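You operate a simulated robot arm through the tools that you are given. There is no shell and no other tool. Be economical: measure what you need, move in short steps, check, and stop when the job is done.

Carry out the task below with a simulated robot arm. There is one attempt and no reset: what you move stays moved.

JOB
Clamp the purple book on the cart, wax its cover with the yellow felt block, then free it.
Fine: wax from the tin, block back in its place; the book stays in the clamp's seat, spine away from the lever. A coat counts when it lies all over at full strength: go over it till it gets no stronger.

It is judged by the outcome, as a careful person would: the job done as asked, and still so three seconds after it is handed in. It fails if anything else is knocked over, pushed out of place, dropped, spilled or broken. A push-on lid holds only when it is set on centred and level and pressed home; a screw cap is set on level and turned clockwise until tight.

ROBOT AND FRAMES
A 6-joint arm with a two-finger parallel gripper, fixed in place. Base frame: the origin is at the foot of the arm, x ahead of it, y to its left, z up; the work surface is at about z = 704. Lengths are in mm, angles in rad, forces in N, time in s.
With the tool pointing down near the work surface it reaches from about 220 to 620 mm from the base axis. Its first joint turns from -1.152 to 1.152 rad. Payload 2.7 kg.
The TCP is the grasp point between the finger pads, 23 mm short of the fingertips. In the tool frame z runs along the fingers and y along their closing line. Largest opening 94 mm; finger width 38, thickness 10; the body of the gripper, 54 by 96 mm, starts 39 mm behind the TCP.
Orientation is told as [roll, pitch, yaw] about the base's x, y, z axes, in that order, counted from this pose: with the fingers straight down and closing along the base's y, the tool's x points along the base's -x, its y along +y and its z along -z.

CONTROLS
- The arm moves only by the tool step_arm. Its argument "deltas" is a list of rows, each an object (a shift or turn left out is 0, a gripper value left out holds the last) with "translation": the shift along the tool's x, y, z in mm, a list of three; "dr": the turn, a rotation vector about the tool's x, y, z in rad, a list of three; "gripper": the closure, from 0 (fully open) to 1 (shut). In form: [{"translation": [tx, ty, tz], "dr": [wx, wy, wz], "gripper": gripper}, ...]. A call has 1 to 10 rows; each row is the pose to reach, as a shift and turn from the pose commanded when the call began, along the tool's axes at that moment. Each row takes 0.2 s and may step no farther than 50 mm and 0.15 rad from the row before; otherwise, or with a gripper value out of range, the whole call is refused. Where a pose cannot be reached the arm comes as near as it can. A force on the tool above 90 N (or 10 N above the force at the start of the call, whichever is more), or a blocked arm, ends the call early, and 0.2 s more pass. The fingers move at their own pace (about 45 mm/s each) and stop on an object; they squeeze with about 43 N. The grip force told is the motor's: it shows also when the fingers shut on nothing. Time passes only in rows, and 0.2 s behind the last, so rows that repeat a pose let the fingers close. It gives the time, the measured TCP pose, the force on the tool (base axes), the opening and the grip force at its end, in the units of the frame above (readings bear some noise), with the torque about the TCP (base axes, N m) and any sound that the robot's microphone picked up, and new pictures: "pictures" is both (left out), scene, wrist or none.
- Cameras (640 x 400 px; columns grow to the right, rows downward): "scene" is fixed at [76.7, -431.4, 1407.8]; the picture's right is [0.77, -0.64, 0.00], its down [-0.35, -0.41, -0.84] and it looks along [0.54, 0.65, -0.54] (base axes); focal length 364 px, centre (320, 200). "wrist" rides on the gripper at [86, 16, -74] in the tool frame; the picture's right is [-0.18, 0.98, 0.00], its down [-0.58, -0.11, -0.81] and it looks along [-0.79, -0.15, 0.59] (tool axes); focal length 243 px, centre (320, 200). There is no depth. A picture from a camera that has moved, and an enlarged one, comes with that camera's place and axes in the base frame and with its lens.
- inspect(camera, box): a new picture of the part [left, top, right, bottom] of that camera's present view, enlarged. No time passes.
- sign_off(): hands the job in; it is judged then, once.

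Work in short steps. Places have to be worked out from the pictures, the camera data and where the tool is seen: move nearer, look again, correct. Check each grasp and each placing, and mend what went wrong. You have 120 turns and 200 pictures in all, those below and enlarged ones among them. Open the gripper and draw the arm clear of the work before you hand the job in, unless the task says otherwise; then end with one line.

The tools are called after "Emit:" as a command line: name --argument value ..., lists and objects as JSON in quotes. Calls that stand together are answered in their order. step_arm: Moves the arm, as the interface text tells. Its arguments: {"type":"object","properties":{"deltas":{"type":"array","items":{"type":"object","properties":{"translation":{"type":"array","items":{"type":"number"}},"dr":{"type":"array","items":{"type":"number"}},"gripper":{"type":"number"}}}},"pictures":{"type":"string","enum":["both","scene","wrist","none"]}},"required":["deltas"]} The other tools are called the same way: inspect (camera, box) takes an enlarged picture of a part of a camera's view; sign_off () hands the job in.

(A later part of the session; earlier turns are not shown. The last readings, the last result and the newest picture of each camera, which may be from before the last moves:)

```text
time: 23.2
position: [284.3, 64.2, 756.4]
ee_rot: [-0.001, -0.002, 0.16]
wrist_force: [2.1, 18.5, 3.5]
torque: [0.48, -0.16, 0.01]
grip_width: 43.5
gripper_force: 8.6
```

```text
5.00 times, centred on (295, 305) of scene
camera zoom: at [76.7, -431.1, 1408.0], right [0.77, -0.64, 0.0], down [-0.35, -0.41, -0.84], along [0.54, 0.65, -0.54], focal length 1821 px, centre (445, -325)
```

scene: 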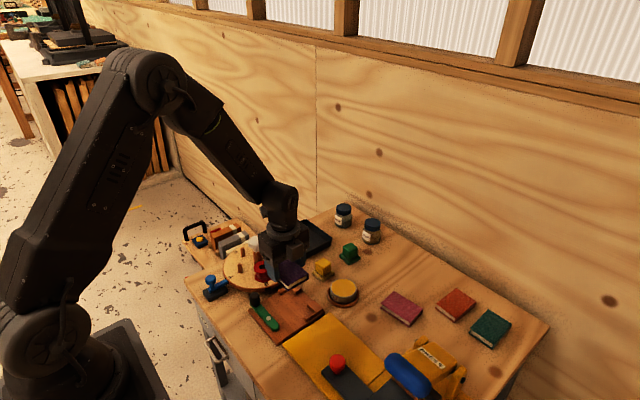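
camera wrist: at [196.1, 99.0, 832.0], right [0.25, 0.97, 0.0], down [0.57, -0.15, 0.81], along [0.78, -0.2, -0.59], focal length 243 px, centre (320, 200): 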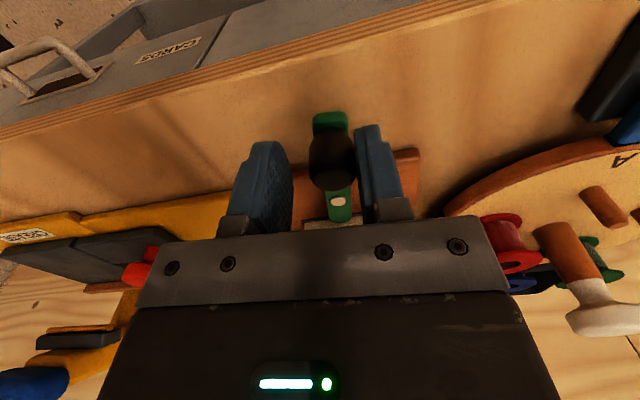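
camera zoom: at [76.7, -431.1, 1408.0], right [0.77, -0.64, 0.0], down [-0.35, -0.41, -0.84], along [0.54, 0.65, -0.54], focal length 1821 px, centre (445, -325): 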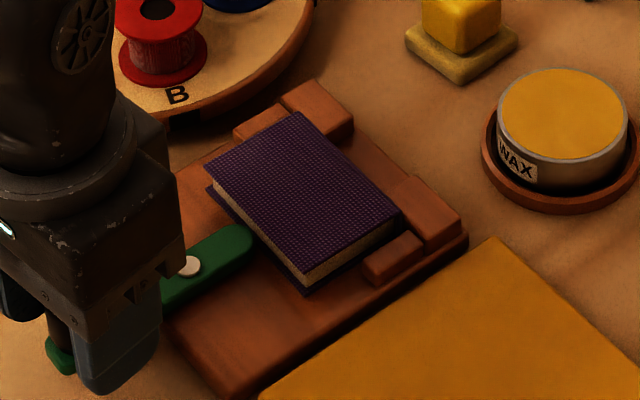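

The lever now points straight along x and resists at 18 N, so it's closed on the book. I'll back off, lift clear and check that it stays.

Emit:
step_arm --deltas '[{"translation": [0, 5, 0]}, {"translation": [0, 9, 0], "gripper": 0.5}, {"translation": [0, 9, 0], "gripper": 0.5}, {"translation": [0, 9, -40], "gripper": 0.5}, {"translation": [0, 9, -80], "gripper": 0.5, "dr": [0, 0, 0.08]}, {"translation": [0, 9, -120], "gripper": 0, "dr": [0, 0, 0.16]}, {"translation": [0, 9, -150], "gripper": 0, "dr": [0, 0, 0.16]}, {"translation": [0, 9, -150], "gripper": 0, "dr": [0, 0, 0.16]}]' --pictures "wrist"

Emit:
inspect --camera "scene" --box '[245, 265, 345, 345]'

Emit:
inspect --camera "wrist" --box '[220, 0, 460, 150]'

```text
time: 25.0
position: [282.8, 73.7, 906.5]
ee_rot: [0.0, 0.001, 0.001]
wrist_force: [0.1, -0.2, -0.2]
torque: [-0.01, 0.04, -0.03]
grip_width: 94.0
gripper_force: 0.1
camera wrist: at [194.4, 89.6, 981.8], right [0.18, 0.98, 0.0], down [0.58, -0.11, 0.81], along [0.79, -0.15, -0.59], focal length 243 px, centre (320, 200)
```

wrist: 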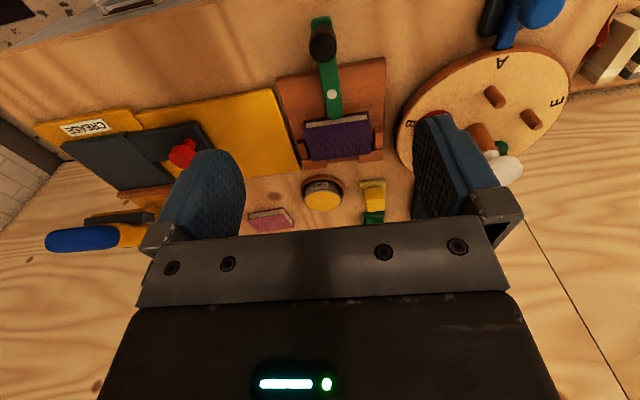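

```text
5.00 times, centred on (295, 305) of scene
camera zoom: at [76.6, -431.4, 1407.8], right [0.77, -0.64, 0.0], down [-0.35, -0.41, -0.84], along [0.54, 0.65, -0.54], focal length 1821 px, centre (445, -325)
```

zoom: 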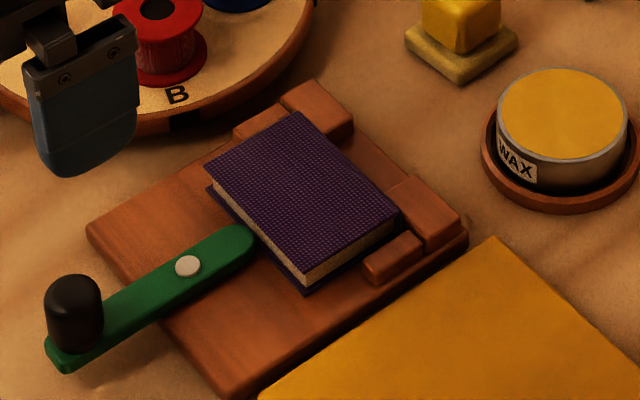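

```text
2.67 times, centred on (340, 75) of wrist
camera zoom: at [194.4, 89.6, 981.8], right [0.18, 0.98, 0.0], down [0.58, -0.11, 0.81], along [0.79, -0.15, -0.59], focal length 647 px, centre (267, 533)
```

zoom: 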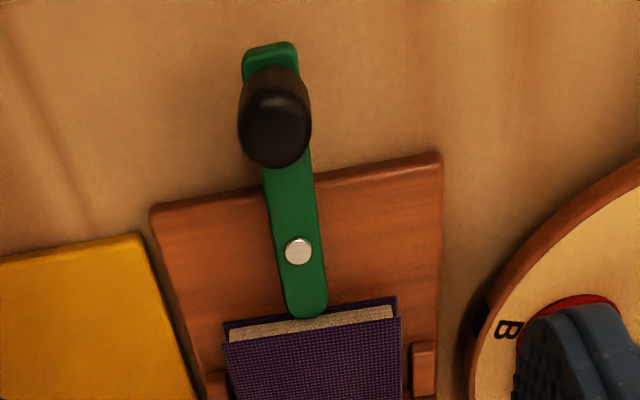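

The clamp holds. Now I'll look closely at the yellow block to see which part is the block and which is its place.

Emit:
inspect --camera "scene" --box '[306, 240, 370, 280]'

Emit:
inspect --camera "scene" --box '[318, 270, 366, 310]'

Emit:
step_arm --deltas '[{"translation": [-35, 8, 0]}, {"translation": [-75, 16, 0]}, {"translation": [-115, 24, 0]}, {"translation": [-150, 32, 0]}, {"translation": [-185, 40, -10]}, {"translation": [-185, 40, -10]}]' --pictures "wrist"

Emit:
inspect --camera "wrist" --box '[240, 40, 400, 160]'

```text
10.00 times, centred on (338, 260) of scene
camera zoom: at [76.6, -431.4, 1407.8], right [0.77, -0.64, 0.0], down [-0.35, -0.41, -0.84], along [0.54, 0.65, -0.54], focal length 3642 px, centre (140, -400)
```

zoom: 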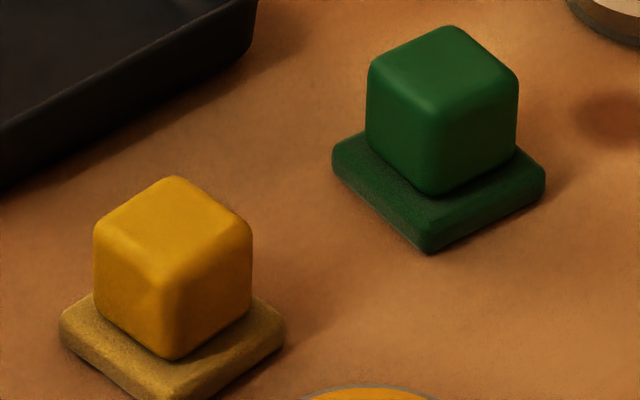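

```text
10.00 times, centred on (342, 290) of scene
camera zoom: at [76.6, -431.4, 1407.8], right [0.77, -0.64, 0.0], down [-0.35, -0.41, -0.84], along [0.54, 0.65, -0.54], focal length 3642 px, centre (100, -700)
```

zoom: 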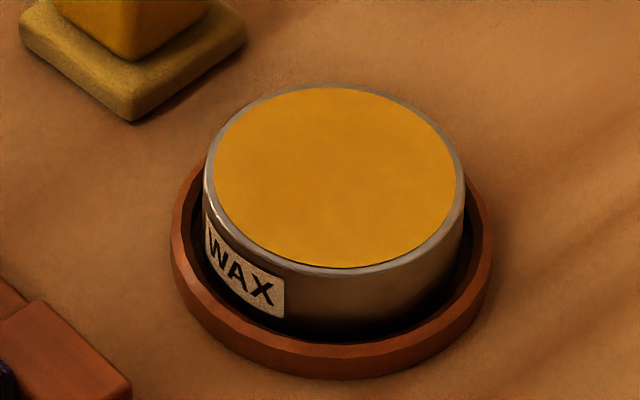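

```text
time: 26.4
position: [466.8, 112.6, 916.7]
ee_rot: [0.001, 0.002, 0.0]
wrist_force: [0.3, 0.0, -0.1]
torque: [0.01, 0.0, 0.0]
grip_width: 93.8
gripper_force: 0.0
camera wrist: at [379.8, 128.8, 991.8], right [0.18, 0.98, 0.0], down [0.58, -0.11, 0.81], along [0.79, -0.15, -0.59], focal length 243 px, centre (320, 200)
```

wrist: 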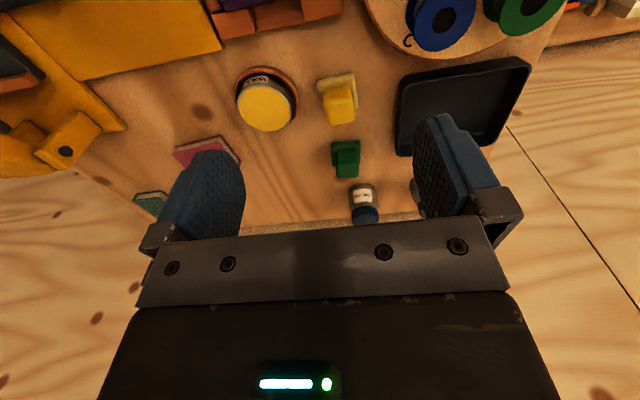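

```text
3.33 times, centred on (320, 100) of wrist
camera zoom: at [379.8, 128.8, 991.8], right [0.18, 0.98, 0.0], down [0.58, -0.11, 0.81], along [0.79, -0.15, -0.59], focal length 809 px, centre (320, 533)
```

zoom: 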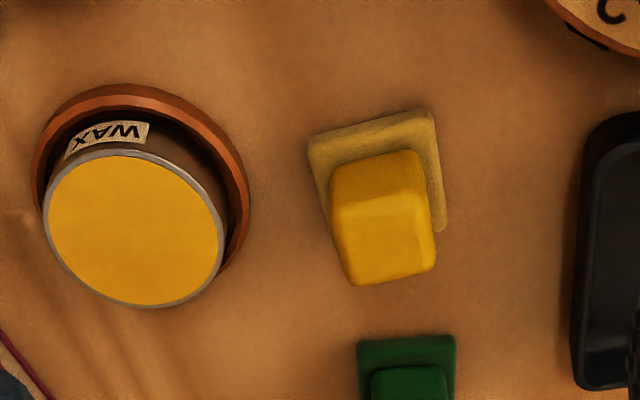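

The block is a yellow handle on a fuzzy felt sole of about 45 mm, standing directly on the table near (548, 120). The tin is open, with the wax flush at its rim. I'll move over the block for a precise look.

Emit:
step_arm --deltas '[{"translation": [-40, 4, 30], "gripper": 0.36}, {"translation": [-80, 8, 60], "gripper": 0.36}, {"translation": [-80, 8, 100], "gripper": 0.36, "dr": [0, 0, -0.04]}, {"translation": [-80, 8, 125], "gripper": 0.36, "dr": [0, 0, -0.04]}, {"translation": [-80, 8, 125], "gripper": 0.36, "dr": [0, 0, -0.04]}]' --pictures "wrist"

Emit:
inspect --camera "wrist" --box '[220, 40, 420, 220]'

Emit:
inspect --camera "scene" --box '[280, 210, 380, 300]'

```text
refused: row 1 steps farther than a row can; nothing moved
```

```text
2.22 times, centred on (320, 130) of wrist
camera zoom: at [379.8, 128.8, 991.8], right [0.18, 0.98, 0.0], down [0.58, -0.11, 0.81], along [0.79, -0.15, -0.59], focal length 539 px, centre (320, 356)
```

zoom: 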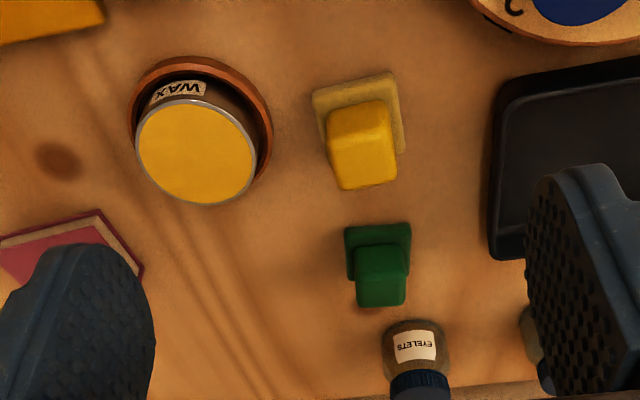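

```text
4.44 times, centred on (330, 255) of scene
camera zoom: at [76.7, -431.4, 1407.8], right [0.77, -0.64, 0.0], down [-0.35, -0.41, -0.84], along [0.54, 0.65, -0.54], focal length 1619 px, centre (276, -44)
```

zoom: 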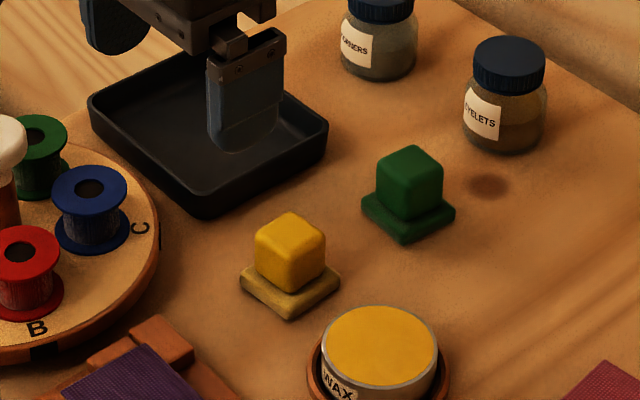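

That was refused because the first step was a hair too long. I'll resend it with shorter steps.

Emit:
step_arm --deltas '[{"translation": [-35, 4, 25], "gripper": 0.36}, {"translation": [-70, 8, 55], "gripper": 0.36}, {"translation": [-80, 8, 95], "gripper": 0.36, "dr": [0, 0, -0.04]}, {"translation": [-80, 8, 125], "gripper": 0.36, "dr": [0, 0, -0.04]}, {"translation": [-80, 8, 125], "gripper": 0.36, "dr": [0, 0, -0.04]}]' --pictures "wrist"

Emit:
inspect --camera "wrist" --box '[220, 40, 420, 220]'

Emit:
inspect --camera "scene" --box '[280, 210, 380, 300]'

```text
time: 27.6
position: [548.4, 119.3, 791.4]
ee_rot: [0.0, 0.0, 0.042]
wrist_force: [0.1, -0.1, 0.2]
torque: [0.01, 0.01, -0.02]
grip_width: 60.1
gripper_force: 0.1
camera wrist: at [459.5, 131.9, 866.4], right [0.14, 0.99, 0.0], down [0.58, -0.09, 0.81], along [0.8, -0.12, -0.59], focal length 243 px, centre (320, 200)
```

wrist: 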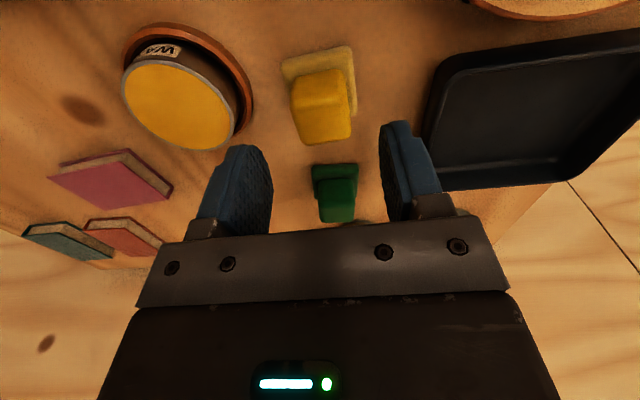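

```text
2.22 times, centred on (320, 130) of wrist
camera zoom: at [459.5, 131.9, 866.4], right [0.14, 0.99, 0.0], down [0.58, -0.09, 0.81], along [0.8, -0.12, -0.59], focal length 539 px, centre (320, 356)
```

zoom: 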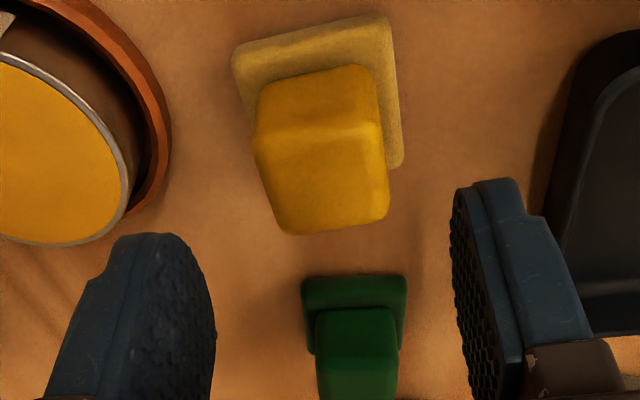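

```text
4.44 times, centred on (330, 255) of scene
camera zoom: at [76.7, -431.4, 1407.8], right [0.77, -0.64, 0.0], down [-0.35, -0.41, -0.84], along [0.54, 0.65, -0.54], focal length 1619 px, centre (276, -44)
```

zoom: 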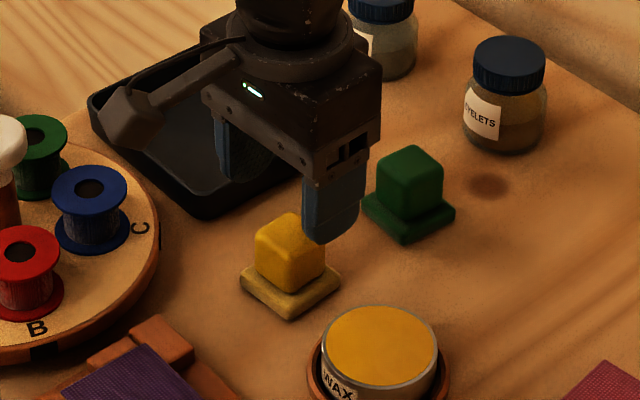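

The handle is centred under the TCP with a slight extra yaw. I'll descend with the fingertips just above the felt sole and grip.

Emit:
step_arm --deltas '[{"translation": [0, 0, 25], "dr": [0, 0, -0.025]}, {"translation": [0, 0, 42], "dr": [0, 0, -0.025]}, {"translation": [0, 0, 50], "dr": [0, 0, -0.025]}, {"translation": [0, 0, 50], "dr": [0, 0, -0.025]}]' --pictures "none"

Emit:
inspect --camera "scene" --box '[296, 230, 360, 290]'

Emit:
inspect --camera "wrist" --box '[220, 40, 420, 220]'

```text
time: 28.6
position: [546.2, 120.3, 741.8]
ee_rot: [0.0, 0.001, 0.065]
wrist_force: [-0.2, 0.4, 0.5]
torque: [-0.02, -0.02, 0.0]
grip_width: 60.0
gripper_force: 0.0
```

```text
6.67 times, centred on (328, 260) of scene
camera zoom: at [76.7, -431.4, 1407.8], right [0.77, -0.64, 0.0], down [-0.35, -0.41, -0.84], along [0.54, 0.65, -0.54], focal length 2428 px, centre (267, -200)
```

zoom: 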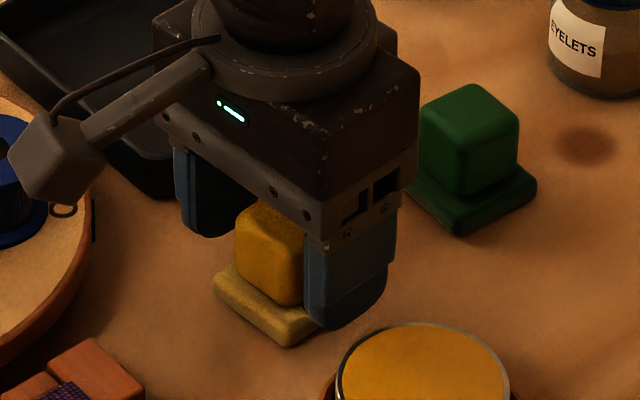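

```text
2.22 times, centred on (320, 130) of wrist
camera zoom: at [457.6, 129.6, 816.3], right [0.12, 0.99, 0.0], down [0.59, -0.07, 0.81], along [0.8, -0.1, -0.59], focal length 539 px, centre (320, 356)
```

zoom: 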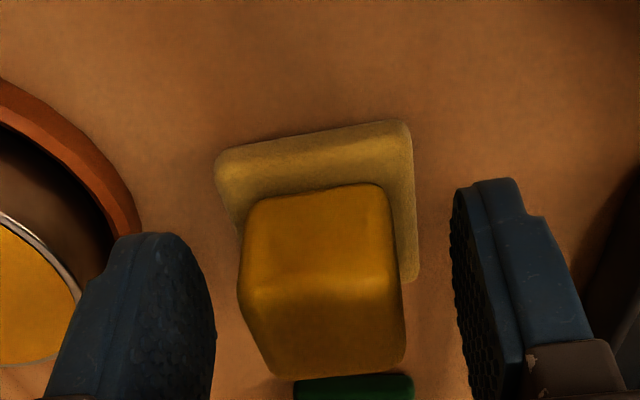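

Well placed; closing on the handle.

Emit:
step_arm --deltas '[{"gripper": 0.6}, {"gripper": 0.8}, {"gripper": 0.8}, {"gripper": 0.8}]' --pictures "none"

Emit:
inspect --camera "wrist" --box '[220, 40, 420, 220]'

```text
time: 29.6
position: [546.9, 117.7, 742.3]
ee_rot: [0.0, 0.001, 0.065]
wrist_force: [0.2, 0.0, -0.1]
torque: [0.01, 0.05, -0.02]
grip_width: 32.9
gripper_force: 42.9
```

```text
2.22 times, centred on (320, 130) of wrist
camera zoom: at [457.6, 129.6, 816.5], right [0.12, 0.99, 0.0], down [0.59, -0.07, 0.81], along [0.8, -0.1, -0.59], focal length 539 px, centre (320, 356)
```

zoom: 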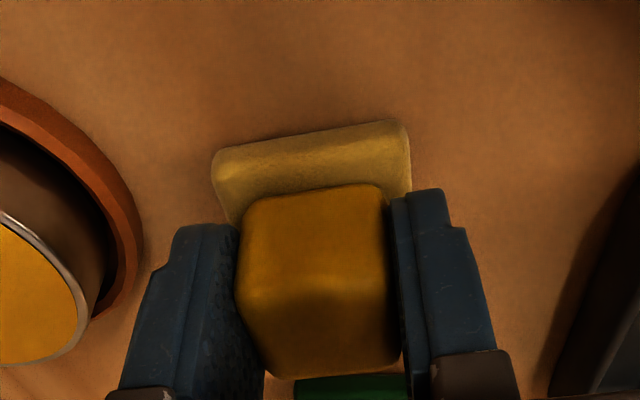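

It's held at 32.9 mm; its place is TCP (547, 119, 742), yaw 0.066. The two cameras together put the tin's top at about (536, 30.5, 731). I'll lift and move over the tin.

Emit:
step_arm --deltas '[{"translation": [0, 0, -35]}, {"translation": [0, 0, -70]}, {"translation": [8, -40, -75]}, {"translation": [16.8, -87.6, -75]}, {"translation": [16.8, -87.6, -75]}, {"translation": [16.8, -87.6, -60]}, {"translation": [16.8, -87.6, -50]}, {"translation": [16.8, -87.6, -50]}]' --pictures "none"

Emit:
inspect --camera "scene" --box '[310, 250, 374, 310]'

Emit:
inspect --camera "wrist" --box '[200, 20, 440, 220]'

```text
time: 31.4
position: [535.7, 31.7, 792.5]
ee_rot: [0.001, -0.001, 0.065]
wrist_force: [-0.1, 0.5, -1.0]
torque: [0.01, -0.01, -0.02]
grip_width: 33.0
gripper_force: 43.4
```

```text
6.67 times, centred on (342, 280) of scene
camera zoom: at [76.7, -431.4, 1407.8], right [0.77, -0.64, 0.0], down [-0.35, -0.41, -0.84], along [0.54, 0.65, -0.54], focal length 2428 px, centre (173, -333)
```

zoom: 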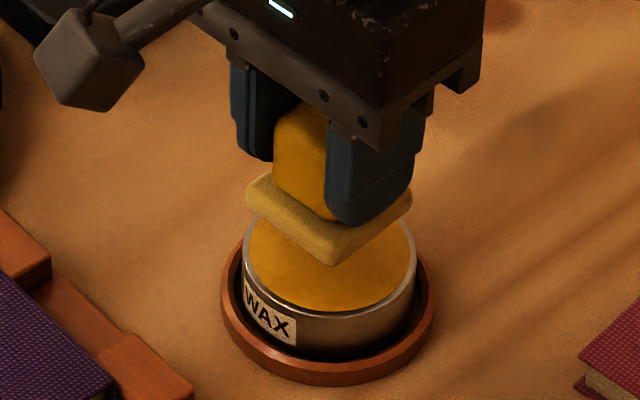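

```text
2.00 times, centred on (320, 120) of wrist
camera zoom: at [446.8, 41.0, 866.7], right [0.12, 0.99, 0.0], down [0.59, -0.07, 0.81], along [0.8, -0.1, -0.59], focal length 485 px, centre (320, 360)
```

zoom: 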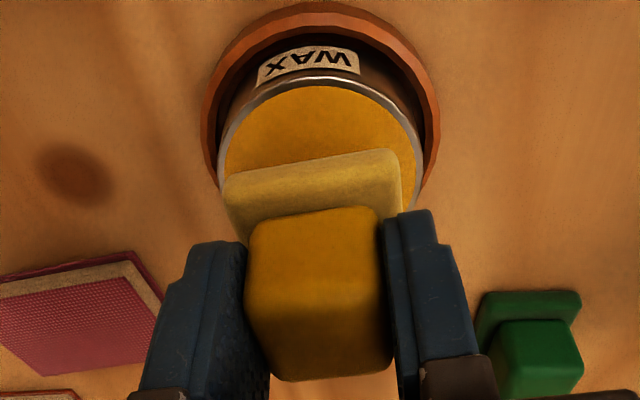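

The block is centred over the tin. I'll lower it gently onto the wax.

Emit:
step_arm --deltas '[{"translation": [-1, 0, 12]}, {"translation": [-1, 0, 19]}, {"translation": [-1, 0, 21]}, {"translation": [-1, 0, 23]}, {"translation": [-1, 0, 23]}]' --pictures "none"

Emit:
inspect --camera "scene" --box '[310, 250, 374, 310]'

```text
time: 32.6
position: [536.9, 31.5, 770.6]
ee_rot: [0.001, -0.002, 0.065]
wrist_force: [-4.6, -1.1, 16.2]
torque: [-0.06, 0.2, 0.03]
grip_width: 32.9
gripper_force: 43.0
```

```text
6.67 times, centred on (342, 280) of scene
camera zoom: at [76.3, -431.5, 1407.9], right [0.77, -0.64, 0.0], down [-0.35, -0.41, -0.84], along [0.54, 0.65, -0.54], focal length 2428 px, centre (173, -333)
```

zoom: 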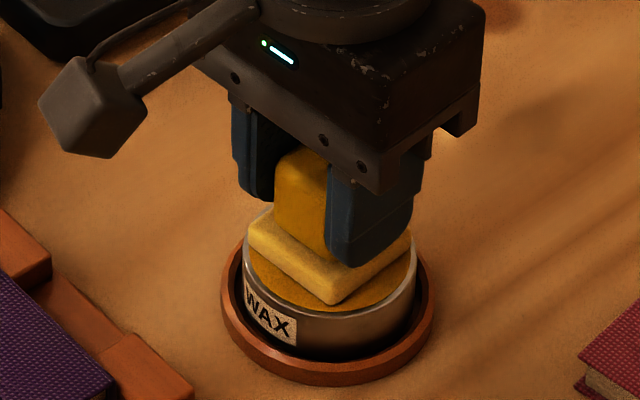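

Contact is at 16 N and flat. I'll dwell briefly, then lift and see whether the sole has taken wax.

Emit:
step_arm --deltas '[{"translation": [0, 0, 0]}, {"translation": [2, 0, 0]}, {"translation": [-2, 0, 0]}, {"translation": [0, 0, 0]}, {"translation": [0, 0, -10]}, {"translation": [0, 0, -40]}, {"translation": [0, 0, -50]}]' --pictures "none"

Emit:
inspect --camera "scene" --box '[310, 240, 374, 310]'

Emit:
inspect --camera "wrist" --box '[200, 20, 440, 220]'

```text
time: 34.2
position: [535.0, 31.1, 818.3]
ee_rot: [0.002, 0.001, 0.064]
wrist_force: [0.8, -0.1, -0.1]
torque: [0.03, -0.01, 0.01]
grip_width: 33.3
gripper_force: 43.0
```

```text
5.71 times, centred on (342, 275) of scene
camera zoom: at [76.7, -431.4, 1407.8], right [0.77, -0.64, 0.0], down [-0.35, -0.41, -0.84], along [0.54, 0.65, -0.54], focal length 2081 px, centre (194, -229)
```

zoom: 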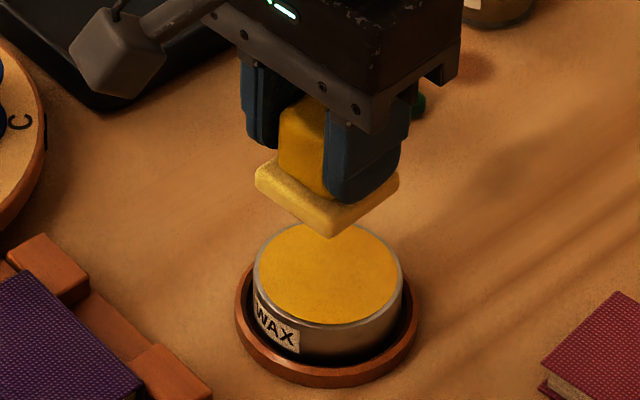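

```text
2.00 times, centred on (320, 120) of wrist
camera zoom: at [446.4, 42.4, 893.3], right [0.12, 0.99, 0.0], down [0.59, -0.07, 0.81], along [0.8, -0.1, -0.59], focal length 485 px, centre (320, 360)
```

zoom: 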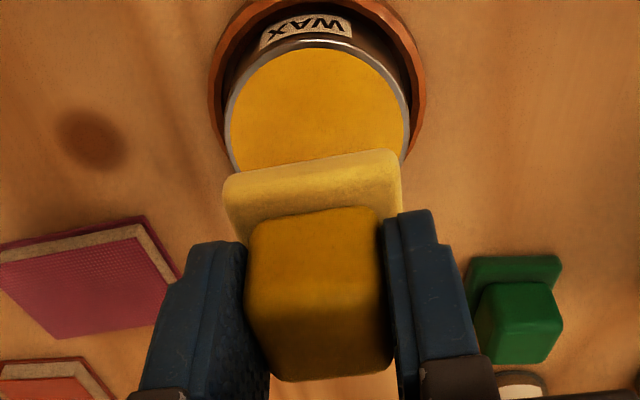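

The sole has turned a brighter, waxy yellow, so it's loaded. Now I'll carry it over the book (cover spans x≈381–437, y≈32–116, top ≈732), squaring the yaw.

Emit:
step_arm --deltas '[{"translation": [40, 9, 0], "dr": [0, 0, 0.02]}, {"translation": [80, 18, 0], "dr": [0, 0, 0.04]}, {"translation": [115, 26, 0], "dr": [0, 0, 0.065]}, {"translation": [134, 31, 10], "dr": [0, 0, 0.065]}, {"translation": [134, 31, 35], "dr": [0, 0, 0.065]}, {"translation": [134, 31, 35], "dr": [0, 0, 0.065]}]' --pictures "none"

Emit:
inspect --camera "scene" --box '[250, 250, 340, 330]'

Emit:
inspect --camera "wrist" --box '[200, 20, 440, 220]'

```text
time: 35.6
position: [399.7, 54.8, 785.7]
ee_rot: [-0.001, -0.001, -0.001]
wrist_force: [-0.3, 0.4, -1.3]
torque: [0.0, 0.02, -0.04]
grip_width: 33.1
gripper_force: 42.9
```

```text
5.00 times, centred on (295, 290) of scene
camera zoom: at [76.7, -431.4, 1407.8], right [0.77, -0.64, 0.0], down [-0.35, -0.41, -0.84], along [0.54, 0.65, -0.54], focal length 1821 px, centre (445, -250)
```

zoom: 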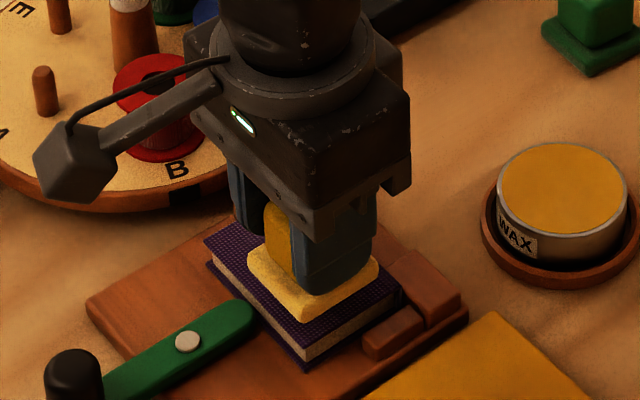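

```text
2.00 times, centred on (320, 120) of wrist
camera zoom: at [312.1, 70.9, 859.9], right [0.18, 0.98, 0.0], down [0.58, -0.11, 0.81], along [0.79, -0.15, -0.59], focal length 485 px, centre (320, 360)
```

zoom: 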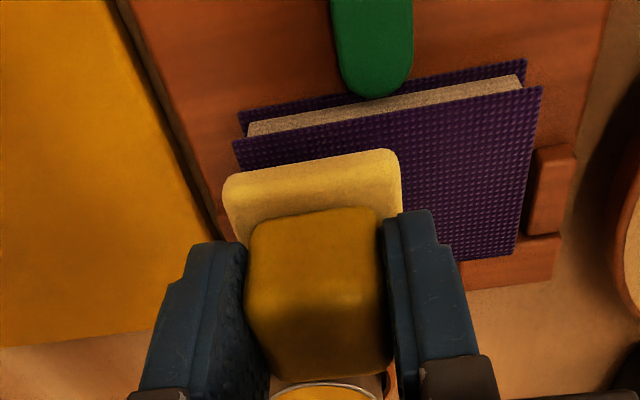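

The positions agree (cover y 33–115, near edge x≈380.5). I'll lower to contact on the cover.

Emit:
step_arm --deltas '[{"translation": [0, 0, 10]}, {"translation": [0, 0, 14]}, {"translation": [0, 0, 16]}, {"translation": [0, 0, 16]}]' --pictures "none"

```text
time: 36.6
position: [400.4, 54.6, 768.9]
ee_rot: [0.002, -0.005, 0.001]
wrist_force: [-6.8, -2.2, 36.9]
torque: [-0.04, 0.05, -0.02]
grip_width: 33.3
gripper_force: 42.8
```

Contact at 37 N is a bit firm. I'll ease off about 1.5 mm and make strokes along y, in two tracks covering the whole cover.

Emit:
step_arm --deltas '[{"translation": [0, 0, -1.5]}, {"translation": [0, -3, -1.5]}, {"translation": [0, 12, -1.5]}, {"translation": [0, 27, -1.5]}, {"translation": [0, 43, -1.5]}, {"translation": [-10, 43, -1.5]}, {"translation": [-19, 43, -1.5]}, {"translation": [-19, 27, -1.5]}, {"translation": [-19, 12, -1.5]}, {"translation": [-19, -3, -1.5]}]' --pictures "none"

Emit:
inspect --camera "scene" --box '[260, 265, 330, 325]'

Emit:
inspect --camera "wrist" --box '[200, 20, 440, 220]'

```text
time: 38.8
position: [418.4, 52.1, 769.5]
ee_rot: [-0.001, -0.001, 0.0]
wrist_force: [0.3, 2.7, 6.2]
torque: [0.12, -0.16, 0.03]
grip_width: 33.0
gripper_force: 42.7
```

```text
6.67 times, centred on (295, 295) of scene
camera zoom: at [76.6, -431.4, 1407.9], right [0.77, -0.64, 0.0], down [-0.35, -0.41, -0.84], along [0.54, 0.65, -0.54], focal length 2428 px, centre (487, -433)
```

zoom: 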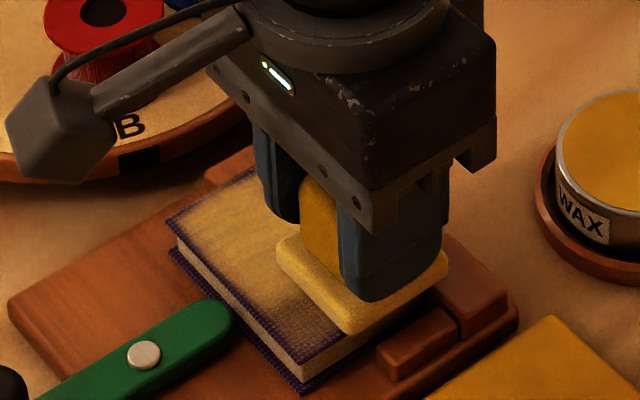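

```text
2.00 times, centred on (320, 120) of wrist
camera zoom: at [331.8, 67.0, 844.4], right [0.18, 0.98, 0.0], down [0.58, -0.11, 0.81], along [0.79, -0.15, -0.59], focal length 485 px, centre (320, 360)
```

zoom: 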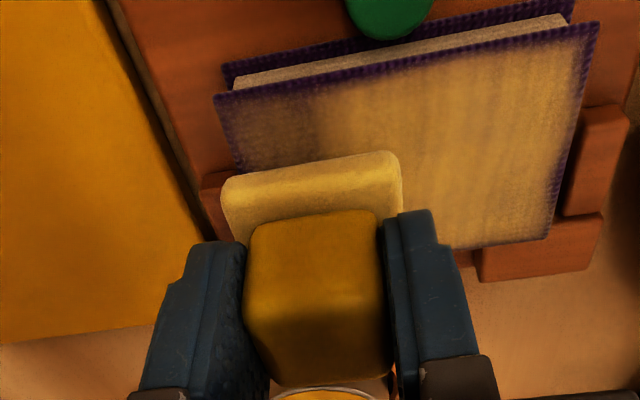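

The wax shows clearly, with good coverage inside but purple left at the edges. I'll go around again, overshooting the edges by more.

Emit:
step_arm --deltas '[{"translation": [-9, -7, 0.5]}, {"translation": [-9, 12, 0.5]}, {"translation": [-9, 32, 0.5]}, {"translation": [-9, 51, 0.5]}, {"translation": [9, 51, 0.5]}, {"translation": [27, 51, 0.5]}, {"translation": [27, 31, 0.5]}, {"translation": [27, 11, 0.5]}, {"translation": [27, -8, 0.5]}, {"translation": [9, -8, 0.5]}]' --pictures "none"

Emit:
step_arm --deltas '[{"translation": [-18, 0, 0]}, {"translation": [-9, 20, 0]}, {"translation": [-9, 40, 0]}, {"translation": [-9, 59, 0]}, {"translation": [9, 59, -10]}, {"translation": [9, 59, -50]}, {"translation": [0, 90, -70]}]' --pictures "none"

Emit:
inspect --camera "scene" --box '[260, 265, 330, 325]'

Emit:
inspect --camera "wrist" --box '[160, 20, 440, 220]'

```text
time: 41.0
position: [410.8, 43.1, 769.5]
ee_rot: [0.001, 0.0, 0.0]
wrist_force: [-1.0, 0.7, 3.3]
torque: [0.03, -0.06, 0.02]
grip_width: 33.2
gripper_force: 43.3
```

```text
time: 42.6
position: [412.4, 132.2, 839.4]
ee_rot: [0.0, 0.001, 0.0]
wrist_force: [-0.1, -0.5, -0.9]
torque: [-0.04, -0.02, 0.0]
grip_width: 32.8
gripper_force: 42.4
```

```text
6.67 times, centred on (295, 295) of scene
camera zoom: at [76.6, -431.5, 1407.8], right [0.77, -0.64, 0.0], down [-0.35, -0.41, -0.84], along [0.54, 0.65, -0.54], focal length 2428 px, centre (487, -433)
```

zoom: 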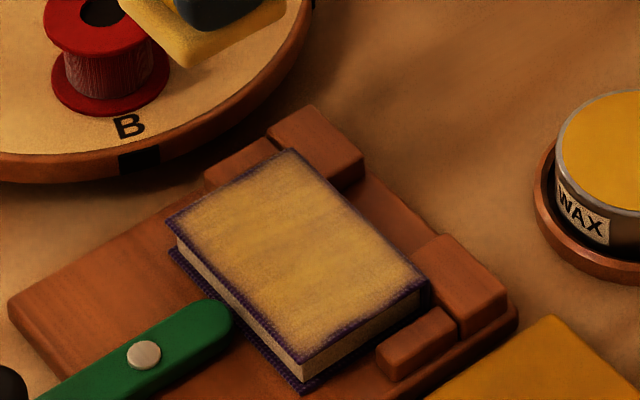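

```text
2.00 times, centred on (300, 120) of wrist
camera zoom: at [324.6, 149.0, 914.0], right [0.18, 0.98, 0.0], down [0.58, -0.11, 0.81], along [0.79, -0.15, -0.59], focal length 485 px, centre (360, 360)
```

zoom: 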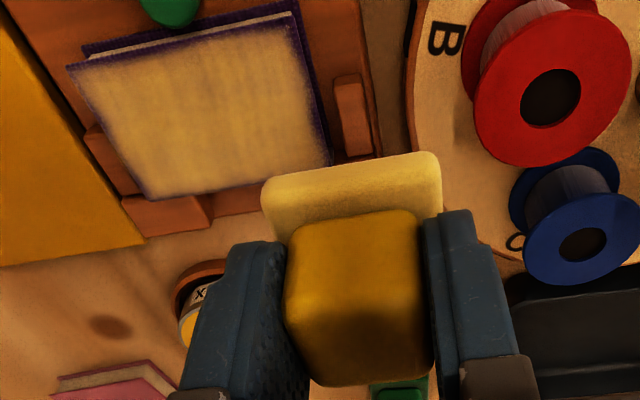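

The coat is good inside but streaky and thin at the rims. I'll reload at the tin for a second coat.

Emit:
step_arm --deltas '[{"translation": [-31, -25, 0]}, {"translation": [-62, -50, 0]}, {"translation": [-93, -75, 0]}, {"translation": [-124, -101, 10]}, {"translation": [-124, -101, 40]}, {"translation": [-124, -101, 62]}, {"translation": [-124, -101, 69]}, {"translation": [-124, -101, 69.5]}, {"translation": [-124, -101, 69.5]}, {"translation": [-124, -101, 69.5]}]' --pictures "none"

Emit:
inspect --camera "scene" --box '[310, 250, 374, 310]'

```text
time: 44.8
position: [535.5, 31.3, 769.0]
ee_rot: [-0.001, 0.001, -0.001]
wrist_force: [0.0, -1.6, -0.5]
torque: [0.02, 0.01, -0.02]
grip_width: 32.8
gripper_force: 43.1
```

```text
6.67 times, centred on (342, 280) of scene
camera zoom: at [76.7, -431.4, 1407.8], right [0.77, -0.64, 0.0], down [-0.35, -0.41, -0.84], along [0.54, 0.65, -0.54], focal length 2428 px, centre (173, -333)
```

zoom: 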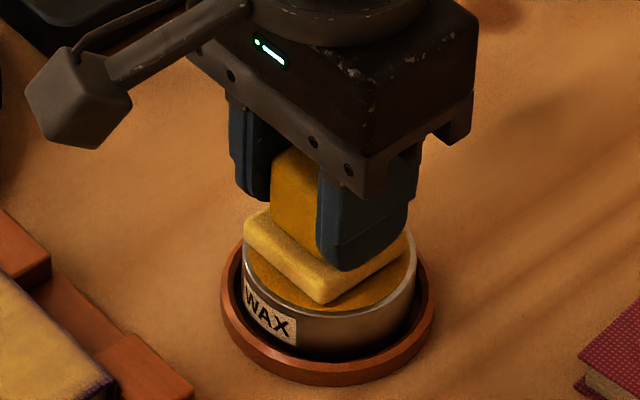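

There's no contact yet at this height, so the handle has probably slid a couple of mm in the grip. I'll press down slowly.

Emit:
step_arm --deltas '[{"translation": [0, 0, 1]}, {"translation": [0, 0, 2]}, {"translation": [0, 0, 2]}]' --pictures "none"

```text
time: 45.6
position: [535.8, 31.4, 767.8]
ee_rot: [0.0, -0.002, 0.001]
wrist_force: [-0.5, -1.2, 3.1]
torque: [-0.02, -0.07, -0.03]
grip_width: 33.2
gripper_force: 43.0
```

Light contact. I'll press 1 mm more, wiggle slightly and lift, then return over the book.

Emit:
step_arm --deltas '[{"translation": [0, 0, 1]}, {"translation": [2, 0, 1]}, {"translation": [-2, 0, 1]}, {"translation": [0, 0, 1]}]' --pictures "none"

Emit:
step_arm --deltas '[{"translation": [0, 0, -20]}, {"translation": [0, 0, -45]}, {"translation": [35, 6, -45]}, {"translation": [75, 8, -45]}, {"translation": [115, 10, -45]}, {"translation": [143, 12, -25]}, {"translation": [143, 12, -6]}, {"translation": [143, 12, -3]}]' --pictures "none"

Emit:
inspect --camera "wrist" --box '[200, 20, 440, 220]'

```text
time: 46.6
position: [537.3, 32.5, 767.3]
ee_rot: [0.0, -0.006, 0.0]
wrist_force: [3.3, -2.0, 19.8]
torque: [-0.08, -0.18, 0.0]
grip_width: 33.4
gripper_force: 42.9
```

```text
time: 48.4
position: [392.7, 42.0, 769.5]
ee_rot: [0.001, 0.0, 0.001]
wrist_force: [-0.5, 1.3, 0.3]
torque: [0.05, 0.0, -0.01]
grip_width: 32.9
gripper_force: 43.0
```

```text
2.00 times, centred on (320, 120) of wrist
camera zoom: at [304.5, 59.4, 844.7], right [0.18, 0.98, 0.0], down [0.58, -0.11, 0.81], along [0.79, -0.15, -0.59], focal length 485 px, centre (320, 360)
```

zoom: 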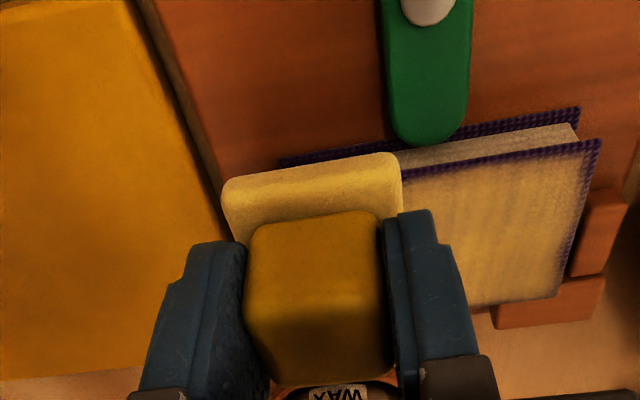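

I'll lower onto the corner and run along the -x edge, then the +y edge, with larger overshoot.

Emit:
step_arm --deltas '[{"translation": [3, -1, 2]}, {"translation": [3, -1, 3.5]}, {"translation": [3, 10, 3.5]}, {"translation": [3, 24, 3.5]}, {"translation": [3, 38, 3.5]}, {"translation": [3, 52, 3.5]}, {"translation": [3, 66, 3.5]}, {"translation": [-10, 66, 3.5]}, {"translation": [-24, 66, 3.5]}, {"translation": [-38, 66, 3.5]}]' --pictures "none"

Emit:
step_arm --deltas '[{"translation": [0, -14, 0]}, {"translation": [0, -28, 0]}, {"translation": [0, -42, 0]}, {"translation": [0, -56, 0]}, {"translation": [0, -67, 0]}, {"translation": [14, -67, 0]}, {"translation": [28, -67, 0]}, {"translation": [41, -67, 0]}, {"translation": [34, -57, 0]}, {"translation": [34, -40, 0]}]' --pictures "none"

Emit:
step_arm --deltas '[{"translation": [0, 20, 0]}, {"translation": [0, 40, 0]}, {"translation": [-13, 40, 0]}, {"translation": [-13, 20, 0]}, {"translation": [-13, 0, 0]}, {"translation": [-13, -18, 0]}, {"translation": [-26, -18, 0]}, {"translation": [-26, 5, 0]}, {"translation": [-26, 25, 0]}, {"translation": [-26, 40, 0]}]' --pictures "none"

Emit:
step_arm --deltas '[{"translation": [0, 0, -10]}, {"translation": [0, 30, -40]}, {"translation": [0, 40, -70]}]' --pictures "none"

Emit:
inspect --camera "wrist" --box '[160, 0, 440, 200]'

Emit:
inspect --camera "scene" --box '[260, 265, 330, 325]'

```text
time: 50.6
position: [429.7, 110.5, 766.2]
ee_rot: [0.0, 0.002, 0.001]
wrist_force: [-8.0, 1.2, 20.7]
torque: [-0.01, 0.47, -0.04]
grip_width: 33.3
gripper_force: 42.8
```

```text
time: 52.8
position: [396.5, 70.3, 765.8]
ee_rot: [0.0, 0.0, -0.001]
wrist_force: [0.1, -5.7, 12.9]
torque: [-0.2, 0.01, -0.03]
grip_width: 32.9
gripper_force: 42.9
```

```text
time: 55.0
position: [422.1, 110.5, 765.1]
ee_rot: [0.001, 0.001, -0.001]
wrist_force: [0.8, -6.1, 14.6]
torque: [-0.31, 0.08, 0.05]
grip_width: 32.8
gripper_force: 42.6
```

```text
time: 55.8
position: [423.0, 150.3, 836.3]
ee_rot: [0.0, 0.0, -0.001]
wrist_force: [0.2, -0.3, -0.6]
torque: [-0.01, -0.02, -0.03]
grip_width: 33.0
gripper_force: 42.8
```

```text
2.00 times, centred on (300, 100) of wrist
camera zoom: at [335.6, 166.5, 911.8], right [0.18, 0.98, 0.0], down [0.58, -0.11, 0.81], along [0.79, -0.15, -0.59], focal length 485 px, centre (360, 400)
```

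zoom: 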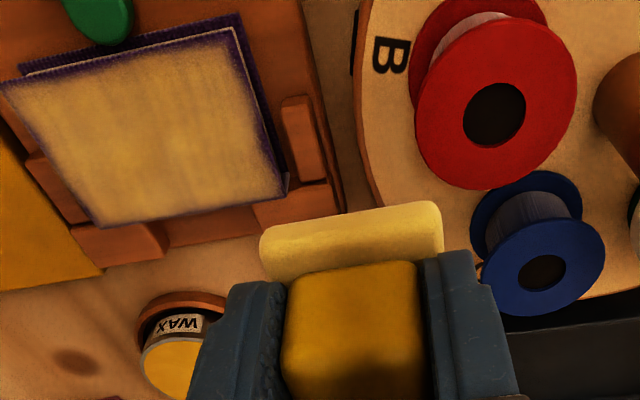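

```text
6.67 times, centred on (295, 295) of scene
camera zoom: at [76.7, -431.4, 1407.8], right [0.77, -0.64, 0.0], down [-0.35, -0.41, -0.84], along [0.54, 0.65, -0.54], focal length 2428 px, centre (487, -433)
```

zoom: 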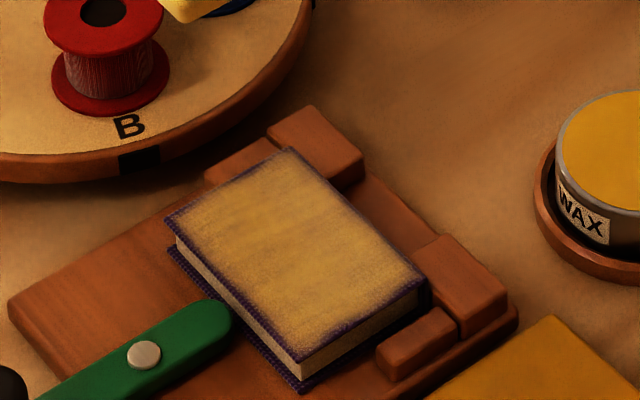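

I'll zoom in on the coat to judge its evenness and the rims.

Emit:
inspect --camera "scene" --box '[274, 282, 312, 312]'

Emit:
inspect --camera "wrist" --box '[155, 0, 315, 120]'

```text
13.33 times, centred on (293, 297) of scene
camera zoom: at [76.7, -431.4, 1407.8], right [0.77, -0.64, 0.0], down [-0.35, -0.41, -0.84], along [0.54, 0.65, -0.54], focal length 4856 px, centre (680, -1093)
```

zoom: 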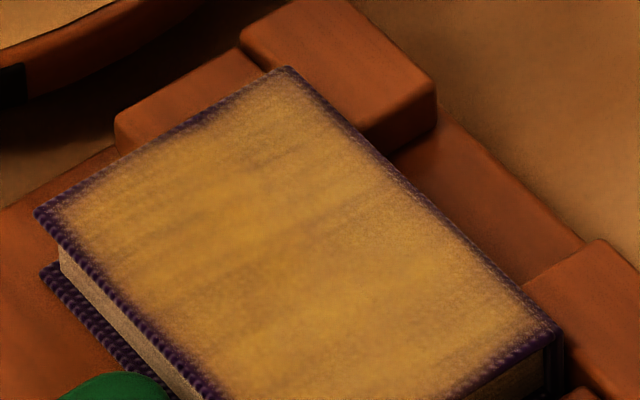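

```text
3.33 times, centred on (235, 60) of wrist
camera zoom: at [335.6, 166.5, 911.8], right [0.18, 0.98, 0.0], down [0.58, -0.11, 0.81], along [0.79, -0.15, -0.59], focal length 809 px, centre (603, 667)
```

zoom: 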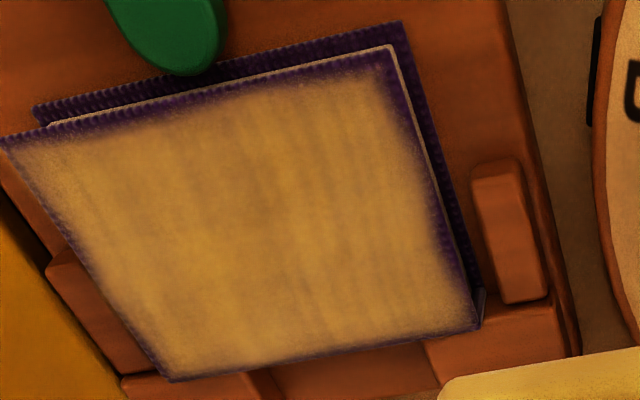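

The rims at the -x and +y sides are still purple and there are faint bands. I'll reload and do another coat, with the block centre running nearly to the book's edges.

Emit:
step_arm --deltas '[{"translation": [-31, -32, 0]}, {"translation": [-62, -64, 0]}, {"translation": [-93, -96, 0]}, {"translation": [-113, -119, 10]}, {"translation": [-113, -119, 45]}, {"translation": [-113, -119, 66]}, {"translation": [-113, -119, 69]}, {"translation": [-113, -119, 70]}, {"translation": [-113, -119, 71]}, {"translation": [-113, -119, 71]}]' --pictures "none"

```text
time: 58.0
position: [533.4, 31.9, 765.6]
ee_rot: [0.0, 0.0, 0.001]
wrist_force: [-0.2, 1.0, -0.7]
torque: [-0.01, 0.01, 0.01]
grip_width: 33.0
gripper_force: 42.5
```

No contact yet, so I'll continue down in 1 mm steps and shift +2 mm in x.

Emit:
step_arm --deltas '[{"translation": [-2, 0, 1]}, {"translation": [-2, 0, 2]}, {"translation": [-2, 0, 2]}]' --pictures "none"

Emit:
inspect --camera "scene" --box '[310, 250, 374, 310]'

```text
time: 58.8
position: [536.3, 32.0, 764.0]
ee_rot: [0.0, -0.002, 0.0]
wrist_force: [-4.1, 1.0, 13.5]
torque: [0.04, 0.22, -0.01]
grip_width: 33.2
gripper_force: 42.9
```

```text
6.67 times, centred on (342, 280) of scene
camera zoom: at [76.4, -431.4, 1407.9], right [0.77, -0.64, 0.0], down [-0.35, -0.41, -0.84], along [0.54, 0.65, -0.54], focal length 2428 px, centre (173, -333)
```

zoom: 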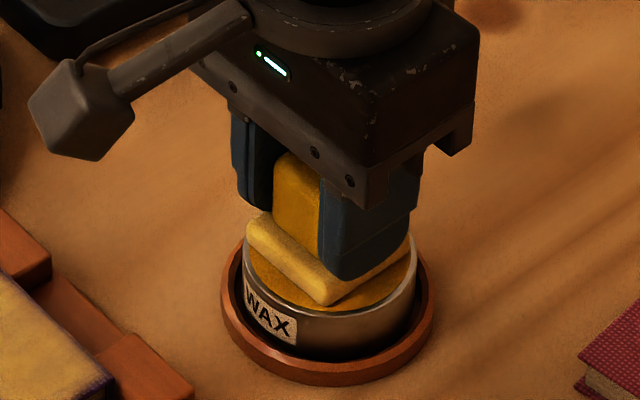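

Contact at 13.5 N, and the fingertips now rest near the sole so it should slip no further. I'll lift, move to the book's corner and do slow strokes, with the block centre reaching almost to the edges.

Emit:
step_arm --deltas '[{"translation": [0, 0, -20]}, {"translation": [0, 0, -45]}, {"translation": [40, 6, -45]}, {"translation": [80, 6, -45]}, {"translation": [120, 6, -45]}, {"translation": [150, 6, -25]}, {"translation": [150, 6, -6]}, {"translation": [150, 6, -1]}, {"translation": [150, 6, -0.5]}]' --pictures "none"

Emit:
step_arm --deltas '[{"translation": [0, 8, 0]}, {"translation": [0, 16, 0]}, {"translation": [0, 24, 0]}, {"translation": [0, 32, 0]}, {"translation": [0, 40, 0]}, {"translation": [0, 48, 0]}, {"translation": [0, 56, 0]}, {"translation": [0, 64, 0]}, {"translation": [0, 73, 0]}, {"translation": [-8, 73, 0]}]' --pictures "none"

Emit:
inspect --camera "wrist" --box '[120, 0, 440, 220]'

```text
time: 60.8
position: [387.0, 37.7, 764.8]
ee_rot: [-0.001, -0.003, -0.001]
wrist_force: [-9.2, 1.3, 34.8]
torque: [0.31, 0.02, 0.11]
grip_width: 33.0
gripper_force: 43.1
```

```text
time: 63.0
position: [392.5, 112.5, 764.3]
ee_rot: [0.0, 0.0, 0.003]
wrist_force: [-17.5, 2.3, 43.8]
torque: [-0.21, 0.3, -0.07]
grip_width: 33.1
gripper_force: 43.3
```

```text
1.82 times, centred on (280, 110) of wrist
camera zoom: at [305.6, 128.6, 839.3], right [0.18, 0.98, 0.0], down [0.58, -0.11, 0.81], along [0.79, -0.15, -0.59], focal length 441 px, centre (393, 364)
```

zoom: 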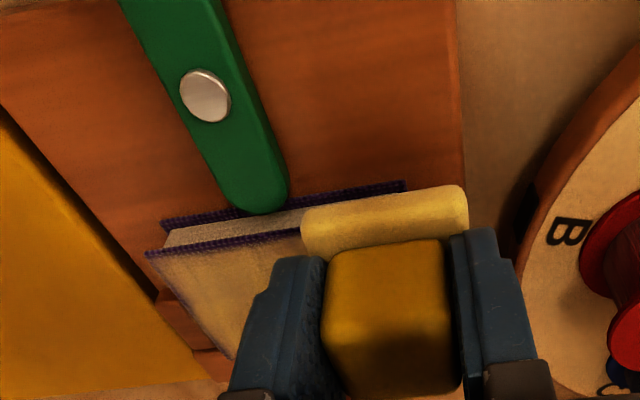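

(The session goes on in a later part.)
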